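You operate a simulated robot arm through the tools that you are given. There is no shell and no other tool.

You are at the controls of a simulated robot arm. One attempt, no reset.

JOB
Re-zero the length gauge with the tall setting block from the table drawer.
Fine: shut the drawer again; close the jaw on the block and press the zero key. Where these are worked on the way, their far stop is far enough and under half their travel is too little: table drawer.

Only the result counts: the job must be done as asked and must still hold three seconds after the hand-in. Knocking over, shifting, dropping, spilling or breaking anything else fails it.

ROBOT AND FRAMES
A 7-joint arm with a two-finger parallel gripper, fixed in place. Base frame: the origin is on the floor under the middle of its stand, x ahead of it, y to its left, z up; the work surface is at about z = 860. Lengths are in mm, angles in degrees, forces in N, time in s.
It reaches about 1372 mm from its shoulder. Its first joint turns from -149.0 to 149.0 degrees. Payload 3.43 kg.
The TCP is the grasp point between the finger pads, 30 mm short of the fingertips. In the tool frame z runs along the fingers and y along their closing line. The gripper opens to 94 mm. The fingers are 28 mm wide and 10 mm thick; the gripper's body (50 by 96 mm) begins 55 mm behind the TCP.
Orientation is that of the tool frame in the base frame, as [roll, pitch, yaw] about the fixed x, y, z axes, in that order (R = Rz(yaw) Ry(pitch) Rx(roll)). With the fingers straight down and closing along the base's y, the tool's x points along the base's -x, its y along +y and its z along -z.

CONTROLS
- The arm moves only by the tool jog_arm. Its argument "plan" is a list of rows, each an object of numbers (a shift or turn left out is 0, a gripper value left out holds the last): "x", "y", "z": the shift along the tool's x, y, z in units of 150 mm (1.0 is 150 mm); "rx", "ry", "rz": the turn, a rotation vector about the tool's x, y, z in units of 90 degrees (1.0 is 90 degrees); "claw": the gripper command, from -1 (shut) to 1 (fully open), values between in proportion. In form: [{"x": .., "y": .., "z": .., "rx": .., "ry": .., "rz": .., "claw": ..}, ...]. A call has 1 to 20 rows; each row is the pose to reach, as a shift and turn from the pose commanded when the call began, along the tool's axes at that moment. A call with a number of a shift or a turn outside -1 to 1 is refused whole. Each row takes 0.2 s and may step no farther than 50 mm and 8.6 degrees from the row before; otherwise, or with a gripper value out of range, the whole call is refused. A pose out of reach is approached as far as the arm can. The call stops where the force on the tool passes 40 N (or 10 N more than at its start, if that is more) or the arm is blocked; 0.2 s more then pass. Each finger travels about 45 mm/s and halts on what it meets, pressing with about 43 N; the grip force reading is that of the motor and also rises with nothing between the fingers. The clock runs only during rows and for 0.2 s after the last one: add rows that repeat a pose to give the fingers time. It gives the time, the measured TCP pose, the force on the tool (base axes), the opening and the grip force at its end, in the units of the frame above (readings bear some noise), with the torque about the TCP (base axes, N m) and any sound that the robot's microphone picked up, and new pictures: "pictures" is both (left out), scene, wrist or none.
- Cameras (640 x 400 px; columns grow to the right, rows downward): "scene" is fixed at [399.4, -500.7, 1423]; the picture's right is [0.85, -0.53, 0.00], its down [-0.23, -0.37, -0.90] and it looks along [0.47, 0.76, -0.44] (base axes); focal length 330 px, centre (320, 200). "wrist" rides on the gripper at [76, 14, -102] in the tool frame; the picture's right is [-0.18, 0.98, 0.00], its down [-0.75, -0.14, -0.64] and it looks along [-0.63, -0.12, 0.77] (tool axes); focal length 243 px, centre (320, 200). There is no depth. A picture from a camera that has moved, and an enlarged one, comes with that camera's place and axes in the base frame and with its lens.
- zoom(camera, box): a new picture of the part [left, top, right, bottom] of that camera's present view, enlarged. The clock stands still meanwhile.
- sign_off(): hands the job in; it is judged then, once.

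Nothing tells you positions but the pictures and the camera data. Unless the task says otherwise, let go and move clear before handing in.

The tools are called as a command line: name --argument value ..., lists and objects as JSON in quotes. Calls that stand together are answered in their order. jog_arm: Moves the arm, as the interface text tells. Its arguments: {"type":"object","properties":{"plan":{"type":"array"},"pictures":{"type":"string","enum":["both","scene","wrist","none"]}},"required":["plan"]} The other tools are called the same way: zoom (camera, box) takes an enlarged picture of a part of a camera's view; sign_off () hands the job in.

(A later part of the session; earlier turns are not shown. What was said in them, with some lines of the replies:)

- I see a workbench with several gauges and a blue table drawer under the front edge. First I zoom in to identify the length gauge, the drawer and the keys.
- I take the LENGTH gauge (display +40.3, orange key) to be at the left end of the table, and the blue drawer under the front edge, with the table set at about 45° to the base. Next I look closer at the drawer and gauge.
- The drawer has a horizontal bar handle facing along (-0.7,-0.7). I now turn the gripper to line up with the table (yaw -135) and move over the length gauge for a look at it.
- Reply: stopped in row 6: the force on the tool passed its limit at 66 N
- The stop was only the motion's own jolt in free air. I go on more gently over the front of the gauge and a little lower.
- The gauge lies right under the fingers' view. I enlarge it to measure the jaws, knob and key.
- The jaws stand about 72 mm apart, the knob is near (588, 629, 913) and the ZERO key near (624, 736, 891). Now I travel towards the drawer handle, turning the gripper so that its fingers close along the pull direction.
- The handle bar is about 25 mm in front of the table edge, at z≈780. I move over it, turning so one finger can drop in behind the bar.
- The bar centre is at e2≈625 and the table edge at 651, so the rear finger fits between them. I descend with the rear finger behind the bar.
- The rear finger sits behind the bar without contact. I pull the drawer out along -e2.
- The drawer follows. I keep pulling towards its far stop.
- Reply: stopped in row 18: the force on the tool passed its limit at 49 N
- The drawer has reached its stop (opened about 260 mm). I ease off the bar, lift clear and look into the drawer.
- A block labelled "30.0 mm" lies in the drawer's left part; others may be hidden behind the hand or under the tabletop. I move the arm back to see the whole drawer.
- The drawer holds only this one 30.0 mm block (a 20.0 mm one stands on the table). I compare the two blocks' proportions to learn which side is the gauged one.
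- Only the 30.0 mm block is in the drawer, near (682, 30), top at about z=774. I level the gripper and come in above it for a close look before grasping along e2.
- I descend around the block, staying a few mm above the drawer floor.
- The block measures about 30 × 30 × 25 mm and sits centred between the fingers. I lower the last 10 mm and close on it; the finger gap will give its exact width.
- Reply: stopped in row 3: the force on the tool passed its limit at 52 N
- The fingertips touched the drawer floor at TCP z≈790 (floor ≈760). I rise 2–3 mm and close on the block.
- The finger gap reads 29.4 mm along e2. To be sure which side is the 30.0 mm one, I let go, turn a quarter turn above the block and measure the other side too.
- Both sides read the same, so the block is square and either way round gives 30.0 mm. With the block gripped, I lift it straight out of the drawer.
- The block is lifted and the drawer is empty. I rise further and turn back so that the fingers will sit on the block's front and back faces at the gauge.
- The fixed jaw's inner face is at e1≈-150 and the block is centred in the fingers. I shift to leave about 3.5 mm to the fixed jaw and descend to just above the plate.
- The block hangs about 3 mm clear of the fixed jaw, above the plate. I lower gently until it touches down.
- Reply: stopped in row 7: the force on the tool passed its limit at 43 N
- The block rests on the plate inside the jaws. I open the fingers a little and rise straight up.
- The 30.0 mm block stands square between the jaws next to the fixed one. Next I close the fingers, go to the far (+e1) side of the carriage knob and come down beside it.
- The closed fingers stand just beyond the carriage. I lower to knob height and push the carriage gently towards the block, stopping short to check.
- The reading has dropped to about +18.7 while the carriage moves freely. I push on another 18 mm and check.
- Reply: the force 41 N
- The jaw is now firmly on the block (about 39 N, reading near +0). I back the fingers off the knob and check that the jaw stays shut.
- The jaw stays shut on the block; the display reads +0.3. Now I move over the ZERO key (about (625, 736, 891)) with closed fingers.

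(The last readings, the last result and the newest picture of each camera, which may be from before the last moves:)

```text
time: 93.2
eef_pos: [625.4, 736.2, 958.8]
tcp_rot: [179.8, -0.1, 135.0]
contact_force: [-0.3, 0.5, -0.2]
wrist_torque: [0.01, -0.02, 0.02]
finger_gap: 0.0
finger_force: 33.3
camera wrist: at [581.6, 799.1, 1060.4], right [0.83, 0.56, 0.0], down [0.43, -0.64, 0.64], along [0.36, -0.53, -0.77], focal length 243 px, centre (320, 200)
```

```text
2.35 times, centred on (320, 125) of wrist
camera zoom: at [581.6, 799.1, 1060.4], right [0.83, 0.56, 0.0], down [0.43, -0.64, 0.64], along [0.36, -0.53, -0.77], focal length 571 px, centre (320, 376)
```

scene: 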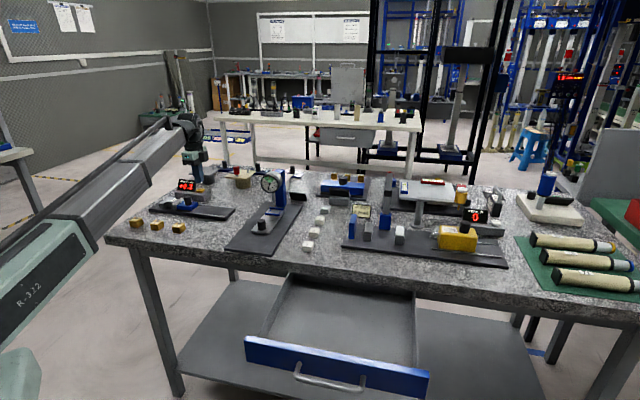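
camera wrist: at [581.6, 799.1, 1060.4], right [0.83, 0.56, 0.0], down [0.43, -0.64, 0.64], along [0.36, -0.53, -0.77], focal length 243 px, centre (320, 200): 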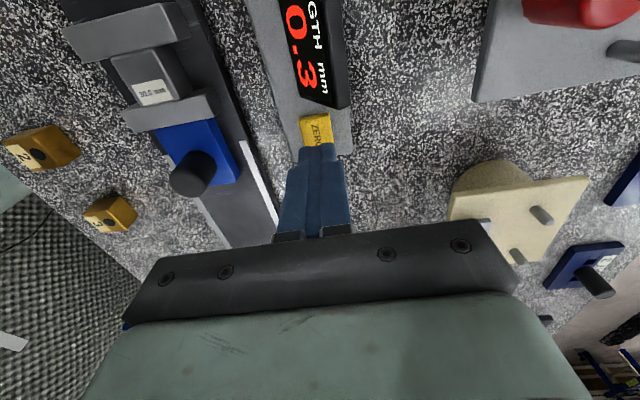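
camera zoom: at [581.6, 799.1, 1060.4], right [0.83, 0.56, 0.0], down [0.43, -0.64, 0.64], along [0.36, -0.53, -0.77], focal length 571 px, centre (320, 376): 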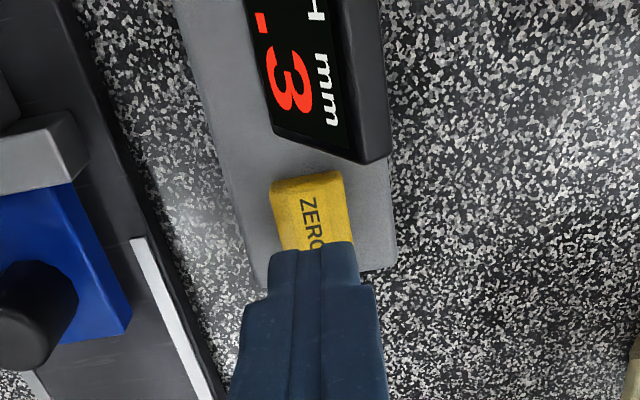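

The fingers are right over the ZERO key, clear of the display. I shift 4 mm away from the display and press down in small steps.

jog_arm --plan '[{"x": -0.015, "z": 0.03, "claw": -1}, {"x": -0.027, "z": 0.09, "claw": -1}, {"x": -0.027, "z": 0.15, "claw": -1}, {"x": -0.027, "z": 0.19, "claw": -1}, {"x": -0.027, "z": 0.215, "claw": -1}, {"x": -0.027, "z": 0.23, "claw": -1}, {"x": -0.027, "z": 0.24, "claw": -1}, {"x": -0.027, "z": 0.25, "claw": -1}, {"x": -0.027, "z": 0.257, "claw": -1}, {"x": -0.027, "z": 0.264, "claw": -1}, {"x": -0.027, "z": 0.27, "claw": -1}, {"x": -0.027, "z": 0.277, "claw": -1}, {"x": -0.027, "z": 0.277, "claw": -1}]' --pictures "none"

zoom --camera "scene" --box '[150, 150, 260, 220]'

```text
time: 96.0
eef_pos: [626.6, 732.6, 922.1]
tcp_rot: [179.7, -0.2, 134.8]
contact_force: [-7.6, -6.0, 113.6]
wrist_torque: [-0.14, 0.45, 0.02]
finger_gap: 0.1
finger_force: 32.9
heard: click
stopped in row 13: the force on the tool passed its limit at 41 N (the readings are from after the stop); the commanded pose is now the measured one
```

```text
5.71 times, centred on (205, 185) of scene
camera zoom: at [399.4, -500.7, 1423.0], right [0.85, -0.53, 0.0], down [-0.23, -0.37, -0.9], along [0.47, 0.76, -0.44], focal length 1887 px, centre (977, 286)
```

zoom: 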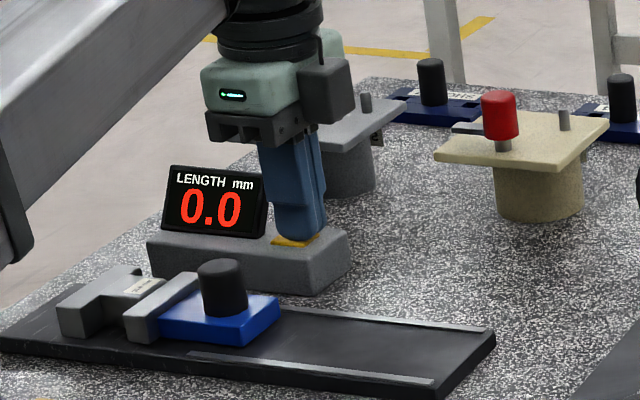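

A click was heard and the display shows 0.0. I lift straight off the key.

jog_arm --plan '[{"z": -0.02, "claw": -1}, {"z": -0.05, "claw": -1}, {"z": -0.1, "claw": -1}, {"z": -0.18, "claw": -1}, {"z": -0.28, "claw": -1}, {"z": -0.4, "claw": -1}, {"z": -0.52, "claw": -1}, {"z": -0.64, "claw": -1}, {"z": -0.74, "claw": -1}, {"z": -0.8, "claw": -1}, {"z": -0.8, "claw": -1}]' --pictures "both"

zoom --camera "scene" --box '[130, 160, 240, 230]'

```text
time: 98.4
eef_pos: [629.6, 733.8, 1038.5]
tcp_rot: [179.8, -0.3, 134.9]
contact_force: [-0.5, 0.5, 0.0]
wrist_torque: [0.05, 0.0, -0.01]
finger_gap: 0.2
finger_force: 32.7
camera wrist: at [585.5, 797.0, 1140.4], right [0.83, 0.56, 0.0], down [0.43, -0.64, 0.64], along [0.36, -0.53, -0.77], focal length 243 px, centre (320, 200)
```

scene: 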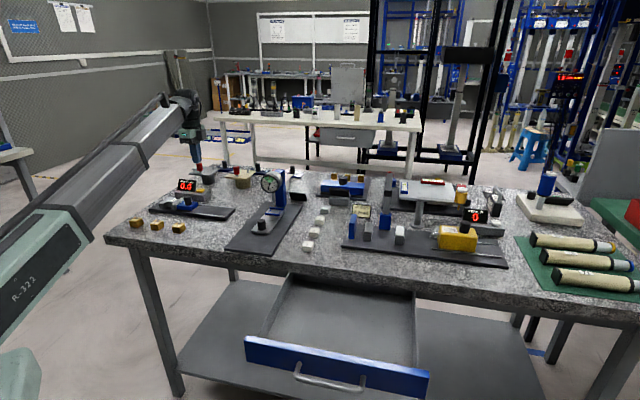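
wrist: 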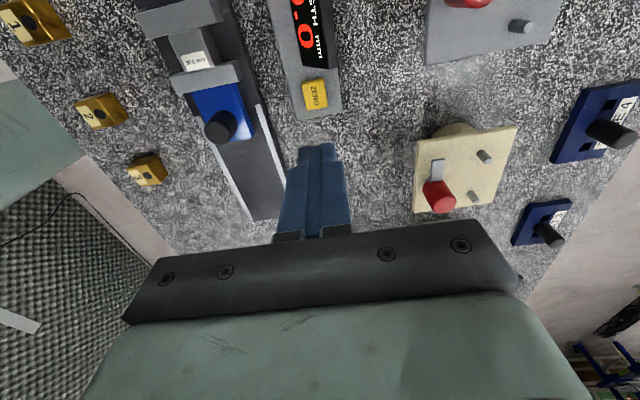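

```text
5.71 times, centred on (185, 195) of scene
camera zoom: at [399.4, -500.7, 1423.0], right [0.85, -0.53, 0.0], down [-0.23, -0.37, -0.9], along [0.47, 0.76, -0.44], focal length 1887 px, centre (1091, 229)
```

zoom: 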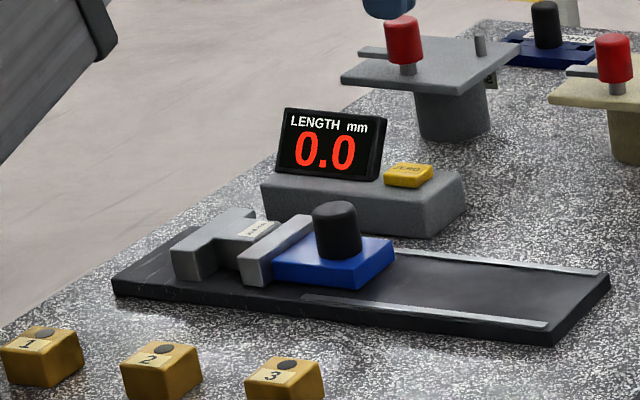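

The gauge reads 0.0 with the jaw on the block. Now I travel back in front of the open drawer to shut it.

jog_arm --plan '[{"x": -0.02, "y": -0.02, "claw": -1}, {"x": -0.07, "y": -0.07, "claw": -1}, {"x": -0.14, "y": -0.15, "claw": -1}, {"x": -0.23, "y": -0.24, "claw": -1}, {"x": -0.33, "y": -0.34, "claw": -1}, {"x": -0.43, "y": -0.45, "claw": -1}, {"x": -0.53, "y": -0.55, "claw": -1}, {"x": -0.63, "y": -0.66, "claw": -1}, {"x": -0.73, "y": -0.76, "claw": -1}, {"x": -0.82, "y": -0.85, "claw": -1}, {"x": -0.9, "y": -0.93, "claw": -1}, {"x": -0.95, "y": -0.98, "claw": -1}, {"x": -0.97, "y": -1.0, "claw": -1}]' --pictures "none"

jog_arm --plan '[{"x": -0.02, "y": -0.02, "claw": -1}, {"x": -0.07, "y": -0.07, "claw": -1}, {"x": -0.14, "y": -0.15, "claw": -1}, {"x": -0.23, "y": -0.24, "claw": -1}, {"x": -0.33, "y": -0.34, "claw": -1}, {"x": -0.43, "y": -0.45, "claw": -1}, {"x": -0.53, "y": -0.55, "claw": -1}, {"x": -0.63, "y": -0.66, "claw": -1}, {"x": -0.73, "y": -0.76, "claw": -1}, {"x": -0.82, "y": -0.85, "claw": -1}, {"x": -0.9, "y": -0.93, "claw": -1}, {"x": -0.95, "y": -0.98, "claw": -1}, {"x": -0.97, "y": -1.0, "claw": -1}]' --pictures "none"

jog_arm --plan '[{"x": -0.02, "y": -0.02, "claw": -1}, {"x": -0.07, "y": -0.07, "claw": -1}, {"x": -0.14, "y": -0.15, "claw": -1}, {"x": -0.23, "y": -0.24, "claw": -1}, {"x": -0.33, "y": -0.34, "claw": -1}, {"x": -0.43, "y": -0.45, "claw": -1}, {"x": -0.53, "y": -0.55, "claw": -1}, {"x": -0.63, "y": -0.66, "claw": -1}, {"x": -0.73, "y": -0.76, "claw": -1}, {"x": -0.82, "y": -0.85, "claw": -1}, {"x": -0.9, "y": -0.93, "claw": -1}, {"x": -0.95, "y": -0.98, "claw": -1}, {"x": -0.97, "y": -1.0, "claw": -1}]' --pictures "scene"

```text
time: 101.2
eef_pos: [625.1, 524.0, 1037.9]
tcp_rot: [179.6, -0.2, 135.0]
contact_force: [-0.6, 0.3, 0.0]
wrist_torque: [-0.03, 0.04, 0.02]
finger_gap: 0.1
finger_force: 32.9
```

```text
time: 104.0
eef_pos: [620.5, 315.3, 1036.0]
tcp_rot: [179.7, -0.2, 135.0]
contact_force: [-0.1, -0.4, -0.2]
wrist_torque: [0.01, 0.01, -0.04]
finger_gap: 0.0
finger_force: 33.2
```

```text
time: 106.8
eef_pos: [615.8, 105.0, 1035.3]
tcp_rot: [179.7, -0.2, 134.9]
contact_force: [-0.3, 0.3, -1.0]
wrist_torque: [0.0, -0.04, -0.01]
finger_gap: 0.0
finger_force: 33.1
```

scene: 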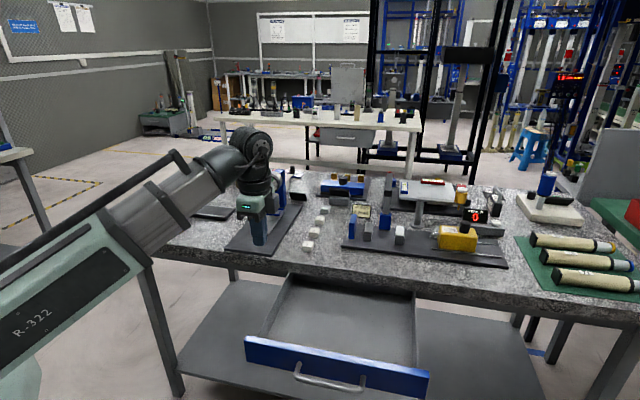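

jog_arm --plan '[{"x": -0.02, "y": -0.02, "claw": -1}, {"x": -0.07, "y": -0.07, "claw": -1}, {"x": -0.14, "y": -0.15, "claw": -1}, {"x": -0.23, "y": -0.24, "claw": -1}, {"x": -0.33, "y": -0.34, "claw": -1}, {"x": -0.43, "y": -0.45, "claw": -1}, {"x": -0.53, "y": -0.55, "claw": -1}, {"x": -0.63, "y": -0.66, "claw": -1}, {"x": -0.73, "y": -0.76, "claw": -1}, {"x": -0.82, "y": -0.85, "claw": -1}, {"x": -0.9, "y": -0.93, "claw": -1}, {"x": -0.95, "y": -0.98, "claw": -1}, {"x": -0.97, "y": -1.0, "claw": -1}]' --pictures "none"

jog_arm --plan '[{"x": -0.02, "y": -0.02, "z": 0.02, "claw": -1}, {"x": -0.06, "y": -0.06, "z": 0.06, "claw": -1}, {"x": -0.11, "y": -0.12, "z": 0.12, "claw": -1}, {"x": -0.17, "y": -0.18, "z": 0.2, "claw": -1}, {"x": -0.23, "y": -0.24, "z": 0.28, "claw": -1}, {"x": -0.28, "y": -0.3, "z": 0.36, "claw": -1}, {"x": -0.31, "y": -0.35, "z": 0.44, "claw": -1}, {"x": -0.32, "y": -0.39, "z": 0.51, "claw": -1}, {"x": -0.32, "y": -0.41, "z": 0.56, "claw": -1}, {"x": -0.32, "y": -0.42, "z": 0.6, "claw": -1}, {"x": -0.32, "y": -0.42, "z": 0.6, "claw": -1}]' --pictures "both"

```text
time: 109.6
eef_pos: [613.2, -102.3, 1035.0]
tcp_rot: [179.8, -0.3, 134.9]
contact_force: [0.0, 0.0, 0.1]
wrist_torque: [0.03, 0.0, 0.0]
finger_gap: 0.0
finger_force: 32.8
```

```text
time: 112.0
eef_pos: [603.6, -181.0, 943.4]
tcp_rot: [179.7, -0.2, 135.0]
contact_force: [0.2, -0.4, -0.3]
wrist_torque: [0.0, 0.0, 0.01]
finger_gap: 0.0
finger_force: 33.1
camera wrist: at [560.7, -117.1, 1044.9], right [0.83, 0.56, 0.0], down [0.43, -0.64, 0.64], along [0.36, -0.53, -0.77], focal length 243 px, centre (320, 200)
```

scene: 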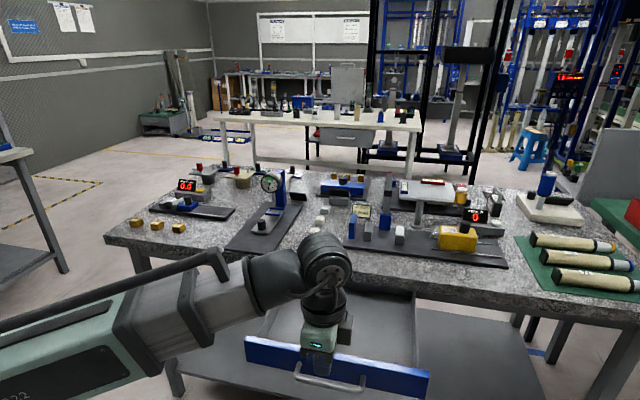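
wrist: 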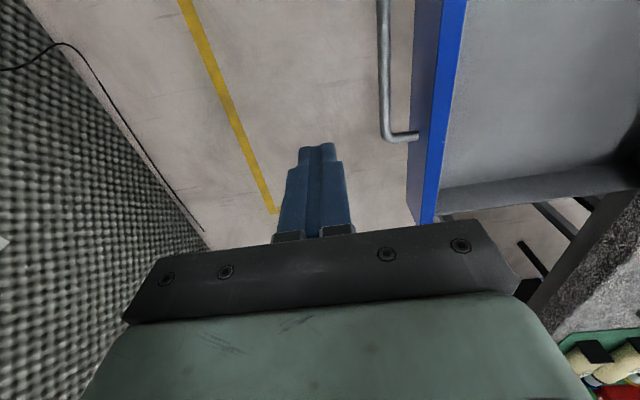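

The handle bar is at e2≈367, 55 mm ahead of the fingertips. I tilt the hand 20° (fingers leaning towards the drawer, so the body stays clear of the tabletop) and lower to bar height.

jog_arm --plan '[{"z": 0.03, "rx": -0.01, "claw": -1}, {"z": 0.09, "rx": -0.03, "claw": -1}, {"z": 0.17, "rx": -0.055, "claw": -1}, {"z": 0.26, "rx": -0.08, "claw": -1}, {"z": 0.35, "rx": -0.105, "claw": -1}, {"z": 0.44, "rx": -0.13, "claw": -1}, {"z": 0.53, "rx": -0.155, "claw": -1}, {"z": 0.62, "rx": -0.18, "claw": -1}, {"z": 0.71, "rx": -0.2, "claw": -1}, {"z": 0.8, "rx": -0.215, "claw": -1}, {"z": 0.88, "rx": -0.222, "claw": -1}, {"z": 0.94, "rx": -0.222, "claw": -1}, {"z": 0.98, "rx": -0.222, "claw": -1}, {"z": 1.0, "rx": -0.222, "claw": -1}, {"z": 1.0, "rx": -0.222, "claw": -1}]' --pictures "both"

```text
time: 115.2
eef_pos: [603.2, -180.0, 794.1]
tcp_rot: [159.7, -0.2, 134.9]
contact_force: [0.7, -0.9, 0.1]
wrist_torque: [-0.02, 0.01, 0.02]
finger_gap: 0.0
finger_force: 33.5
camera wrist: at [534.7, -142.1, 894.0], right [0.78, 0.52, 0.34], down [0.28, -0.79, 0.55], along [0.55, -0.34, -0.76], focal length 243 px, centre (320, 200)
```

scene: 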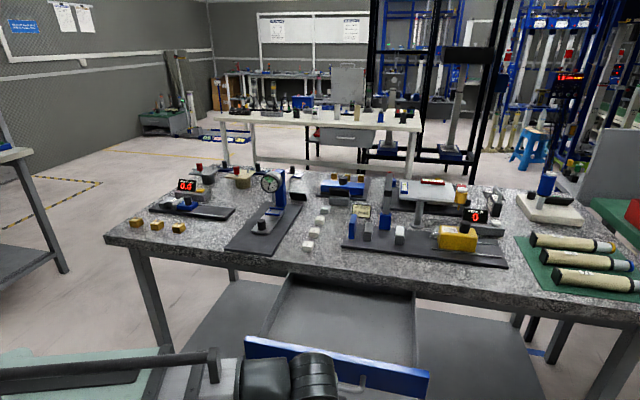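
wrist: 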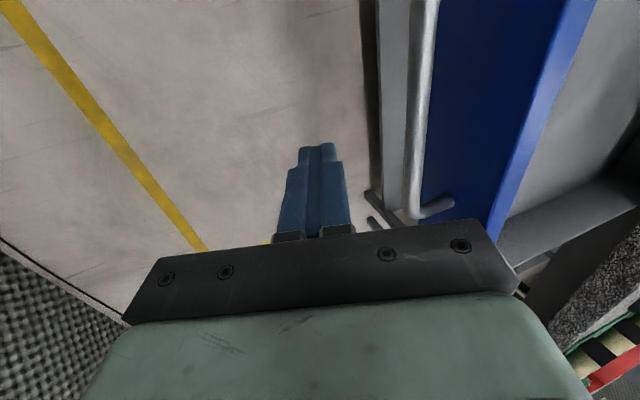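

The tilt is right and the bar lies ahead of the fingers. I push the drawer in along +e2.

jog_arm --plan '[{"y": 0.0143, "z": 0.0195, "claw": -1}, {"y": 0.0513, "z": 0.0541, "claw": -1}, {"y": 0.1117, "z": 0.0829, "claw": -1}, {"y": 0.1869, "z": 0.1103, "claw": -1}, {"y": 0.2495, "z": 0.1331, "claw": -1}, {"y": 0.2997, "z": 0.1513, "claw": -1}, {"y": 0.3498, "z": 0.1696, "claw": -1}, {"y": 0.4062, "z": 0.1901, "claw": -1}, {"y": 0.4626, "z": 0.2106, "claw": -1}, {"y": 0.519, "z": 0.2311, "claw": -1}, {"y": 0.5754, "z": 0.2517, "claw": -1}, {"y": 0.6318, "z": 0.2722, "claw": -1}, {"y": 0.6882, "z": 0.2927, "claw": -1}, {"y": 0.7446, "z": 0.3132, "claw": -1}, {"y": 0.801, "z": 0.3337, "claw": -1}, {"y": 0.8449, "z": 0.3497, "claw": -1}, {"y": 0.8637, "z": 0.3565, "claw": -1}]' --pictures "both"

```text
time: 118.8
eef_pos: [702.3, -80.0, 786.8]
tcp_rot: [159.7, -0.2, 134.9]
contact_force: [-0.6, -0.2, -0.9]
wrist_torque: [-0.04, 0.02, 0.03]
finger_gap: 0.0
finger_force: 33.6
camera wrist: at [634.6, -42.4, 888.1], right [0.78, 0.52, 0.34], down [0.28, -0.79, 0.55], along [0.55, -0.34, -0.76], focal length 243 px, centre (320, 200)
```

scene: 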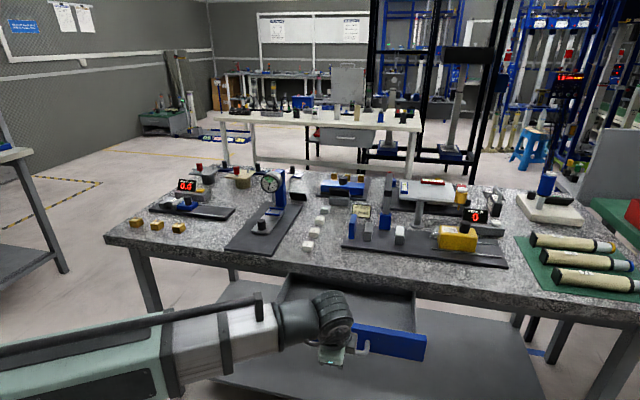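
wrist: 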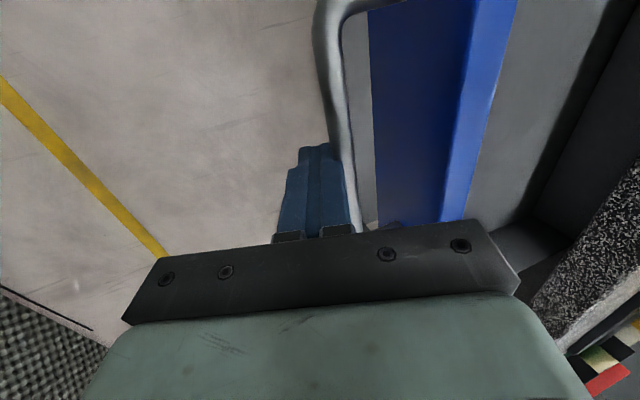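

The drawer is going in smoothly. I continue pushing.

jog_arm --plan '[{"y": 0.0188, "z": 0.0068, "claw": -1}, {"y": 0.0564, "z": 0.0205, "claw": -1}, {"y": 0.1128, "z": 0.041, "claw": -1}, {"y": 0.1692, "z": 0.0616, "claw": -1}, {"y": 0.2256, "z": 0.0821, "claw": -1}, {"y": 0.282, "z": 0.1026, "claw": -1}, {"y": 0.3384, "z": 0.1231, "claw": -1}, {"y": 0.3948, "z": 0.1436, "claw": -1}, {"y": 0.4512, "z": 0.1642, "claw": -1}, {"y": 0.5076, "z": 0.1847, "claw": -1}, {"y": 0.564, "z": 0.2052, "claw": -1}, {"y": 0.6204, "z": 0.2257, "claw": -1}, {"y": 0.6768, "z": 0.2462, "claw": -1}, {"y": 0.7332, "z": 0.2668, "claw": -1}, {"y": 0.7896, "z": 0.2873, "claw": -1}, {"y": 0.846, "z": 0.3078, "claw": -1}, {"y": 0.8836, "z": 0.3215, "claw": -1}, {"y": 0.9087, "z": 0.3306, "claw": -1}, {"y": 0.9087, "z": 0.3306, "claw": -1}]' --pictures "both"

```text
time: 122.8
eef_pos: [804.4, 20.3, 788.1]
tcp_rot: [159.8, -0.2, 134.8]
contact_force: [-0.3, -0.8, -1.1]
wrist_torque: [-0.01, -0.01, 0.0]
finger_gap: 0.0
finger_force: 32.8
camera wrist: at [736.8, 59.8, 889.3], right [0.78, 0.52, 0.34], down [0.28, -0.79, 0.55], along [0.55, -0.34, -0.76], focal length 243 px, centre (320, 200)
```

scene: 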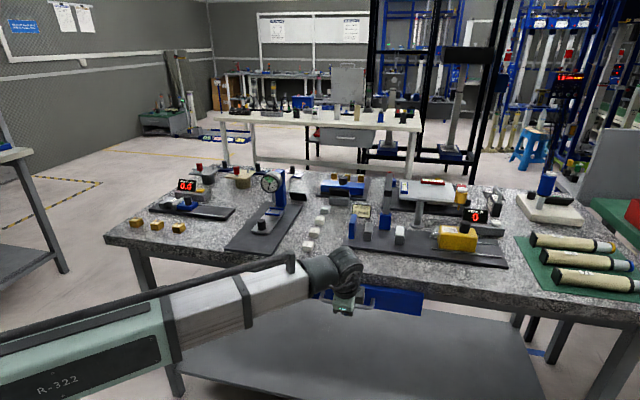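
wrist: 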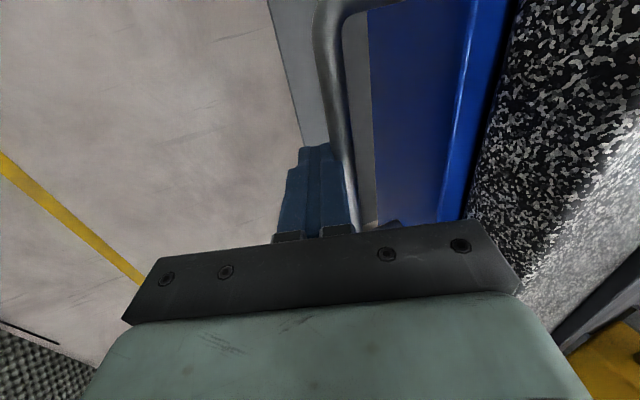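

jog_arm --plan '[{"y": 0.0251, "z": 0.0091, "claw": -1}, {"y": 0.0502, "z": 0.0182, "claw": -1}, {"y": 0.0752, "z": 0.0274, "claw": -1}, {"y": 0.1003, "z": 0.0365, "claw": -1}, {"y": 0.1191, "z": 0.0433, "claw": -1}, {"y": 0.1316, "z": 0.0479, "claw": -1}, {"y": 0.1442, "z": 0.0524, "claw": -1}, {"y": 0.1536, "z": 0.0559, "claw": -1}, {"y": 0.163, "z": 0.0593, "claw": -1}, {"y": 0.1724, "z": 0.0627, "claw": -1}, {"y": 0.1724, "z": 0.0627, "claw": -1}]' --pictures "both"

```text
time: 125.0
eef_pos: [822.7, 38.4, 789.0]
tcp_rot: [160.3, -0.1, 134.9]
contact_force: [-5.7, -7.1, 1.0]
wrist_torque: [-0.02, 0.05, 0.09]
finger_gap: 0.0
finger_force: 33.0
stopped in row 11: the force on the tool passed its limit at 42 N (the readings are from after the stop); the commanded pose is now the measured one
camera wrist: at [753.8, 77.5, 889.0], right [0.79, 0.52, 0.33], down [0.28, -0.78, 0.56], along [0.55, -0.34, -0.76], focal length 243 px, centre (320, 200)
```

scene: 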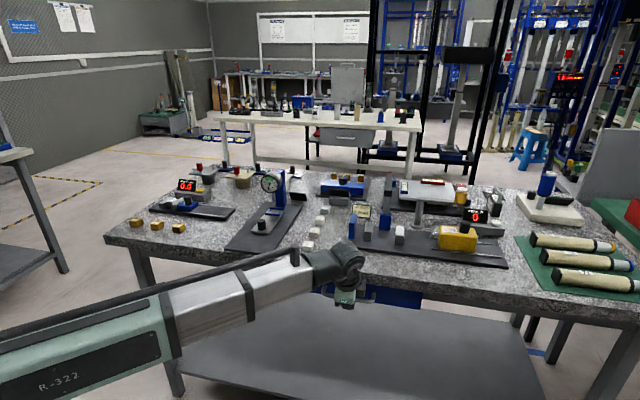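
wrist: 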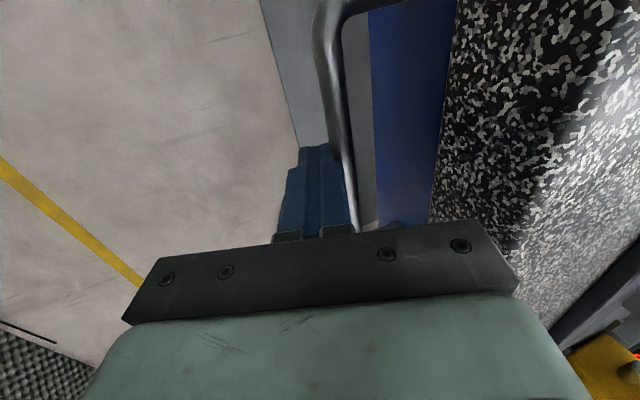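

The push ended on a firm stop at the expected place, so the drawer is shut. I back straight away from the handle and check.

jog_arm --plan '[{"y": -0.0188, "z": -0.0068, "claw": -1}, {"y": -0.0564, "z": -0.0205, "claw": -1}, {"y": -0.1128, "z": -0.041, "claw": -1}, {"y": -0.188, "z": -0.0684, "claw": -1}, {"y": -0.282, "z": -0.1026, "claw": -1}, {"y": -0.376, "z": -0.1368, "claw": -1}, {"y": -0.47, "z": -0.171, "claw": -1}, {"y": -0.564, "z": -0.2052, "claw": -1}, {"y": -0.658, "z": -0.2394, "claw": -1}, {"y": -0.752, "z": -0.2736, "claw": -1}, {"y": -0.846, "z": -0.3078, "claw": -1}, {"y": -0.902, "z": -0.3283, "claw": -1}, {"y": -0.94, "z": -0.342, "claw": -1}, {"y": -0.94, "z": -0.342, "claw": -1}]' --pictures "both"

zoom --camera "scene" --box '[270, 255, 440, 330]'

zoom --camera "scene" --box '[130, 160, 240, 230]'

```text
time: 128.1
eef_pos: [716.4, -67.2, 787.2]
tcp_rot: [160.1, -0.1, 134.9]
contact_force: [-0.6, 1.1, -0.2]
wrist_torque: [0.02, -0.03, 0.02]
finger_gap: 0.0
finger_force: 33.3
camera wrist: at [648.8, -28.5, 888.5], right [0.79, 0.52, 0.33], down [0.28, -0.78, 0.55], along [0.55, -0.34, -0.76], focal length 243 px, centre (320, 200)
```

scene: 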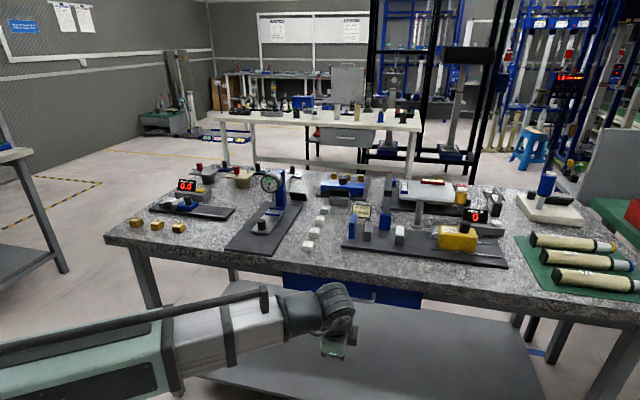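
wrist: 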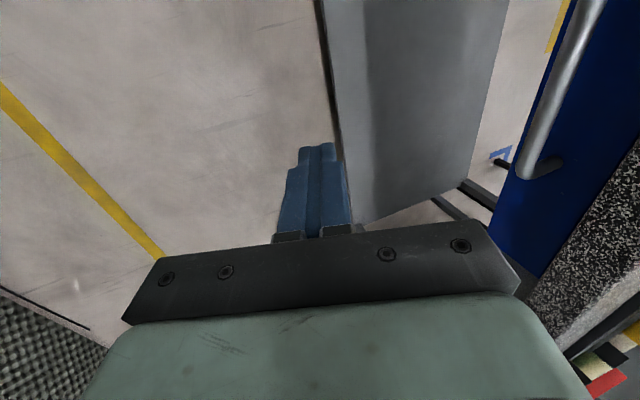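

```text
3.76 times, centred on (355, 292) of scene
camera zoom: at [399.4, -500.7, 1423.0], right [0.85, -0.53, 0.0], down [-0.23, -0.37, -0.9], along [0.47, 0.76, -0.44], focal length 1243 px, centre (188, -148)
```

zoom: 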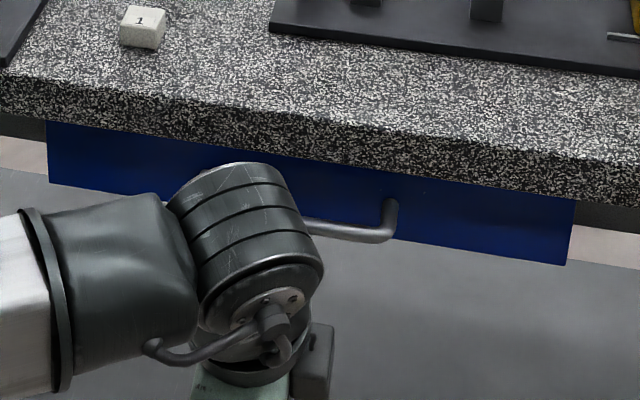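

```text
5.71 times, centred on (185, 195) of scene
camera zoom: at [399.4, -500.7, 1423.0], right [0.85, -0.53, 0.0], down [-0.23, -0.37, -0.9], along [0.47, 0.76, -0.44], focal length 1887 px, centre (1091, 229)
```

zoom: 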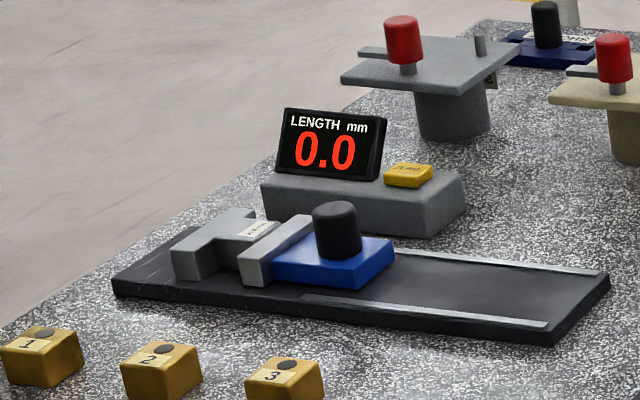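

The drawer front and handle are exactly where they were at the start, and the gauge shows 0.0 with the jaw on the 30.0 mm block. I open the fingers and move a bit further clear before handing in.

jog_arm --plan '[{"y": -0.02, "z": -0.05, "claw": -0.5}, {"y": -0.06, "z": -0.14, "claw": 0}, {"y": -0.12, "z": -0.26, "claw": 0.3}, {"y": -0.18, "z": -0.38, "claw": 0.3}, {"y": -0.24, "z": -0.5, "claw": 0.3}, {"y": -0.28, "z": -0.6, "claw": 0.3}, {"y": -0.3, "z": -0.66, "claw": 0.3}, {"y": -0.3, "z": -0.68, "claw": 0.3}, {"y": -0.3, "z": -0.68, "claw": 0.3}]' --pictures "scene"

zoom --camera "scene" --box '[130, 160, 240, 230]'

zoom --camera "scene" --box '[300, 150, 520, 290]'

```text
time: 130.1
eef_pos: [661.8, -121.3, 869.8]
tcp_rot: [160.1, -0.1, 134.9]
contact_force: [-0.5, 0.2, 0.0]
wrist_torque: [-0.03, -0.01, -0.02]
finger_gap: 61.1
finger_force: 0.1
```

scene: 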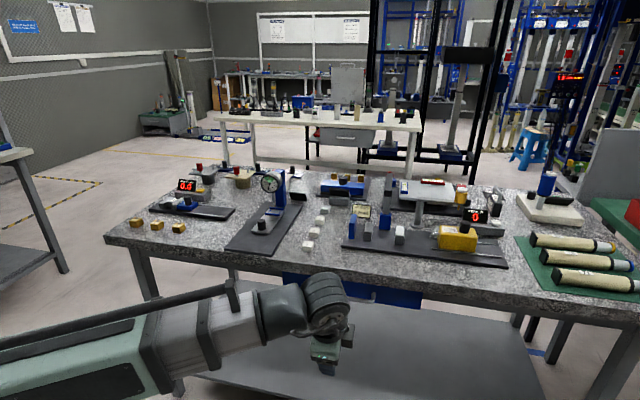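

```text
5.71 times, centred on (185, 195) of scene
camera zoom: at [399.4, -500.7, 1423.0], right [0.85, -0.53, 0.0], down [-0.23, -0.37, -0.9], along [0.47, 0.76, -0.44], focal length 1887 px, centre (1091, 229)
```

zoom: 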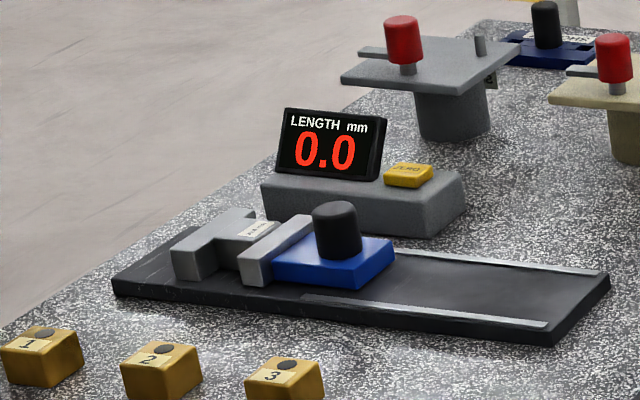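

```text
2.86 times, centred on (410, 220) of scene
camera zoom: at [399.4, -500.7, 1423.0], right [0.85, -0.53, 0.0], down [-0.23, -0.37, -0.9], along [0.47, 0.76, -0.44], focal length 943 px, centre (63, 143)
```

zoom: 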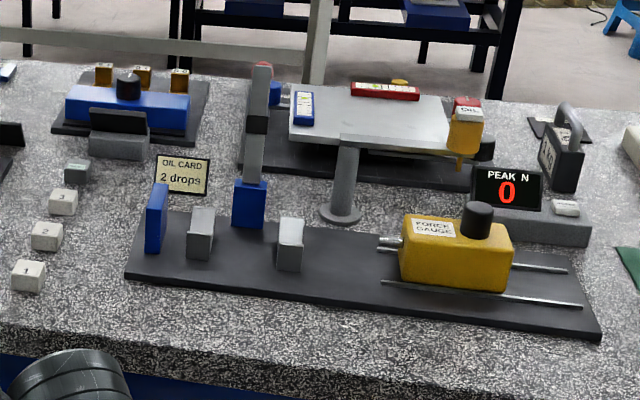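

The drawer is shut, and the jaw is closed on the 30.0 mm block with the display at 0.0. Nothing else on the table looks moved, and the hand is empty and clear, so I hand the job in.

sign_off

```text
The job is handed in.
```

I re-zeroed the length gauge on the 30.0 mm setting block from the table drawer and handed the job in. I haven't been told how it was judged.

- **Block:** It was the only block in the drawer. It now stands between the jaws. The fingers read 29.4 mm across both of its horizontal sides, so either way round should serve for the labelled 30.0 mm.
- **Jaw and zero key:** The jaw is closed on the block. The display read +0.3 before I pressed ZERO. The key clicked, and the display showed 0.0 and still did in the last picture. The force reading on the tool reached about 114 N just after the press; I saw no sign of damage or shift.
- **Drawer:** I pulled it out to its far stop, about 260 mm, and pushed it back until it stopped firmly. Its front and handle match the starting picture.
- **Surroundings:** Nothing else on the table looked moved in the last pictures. The hand was empty and clear before I handed in.
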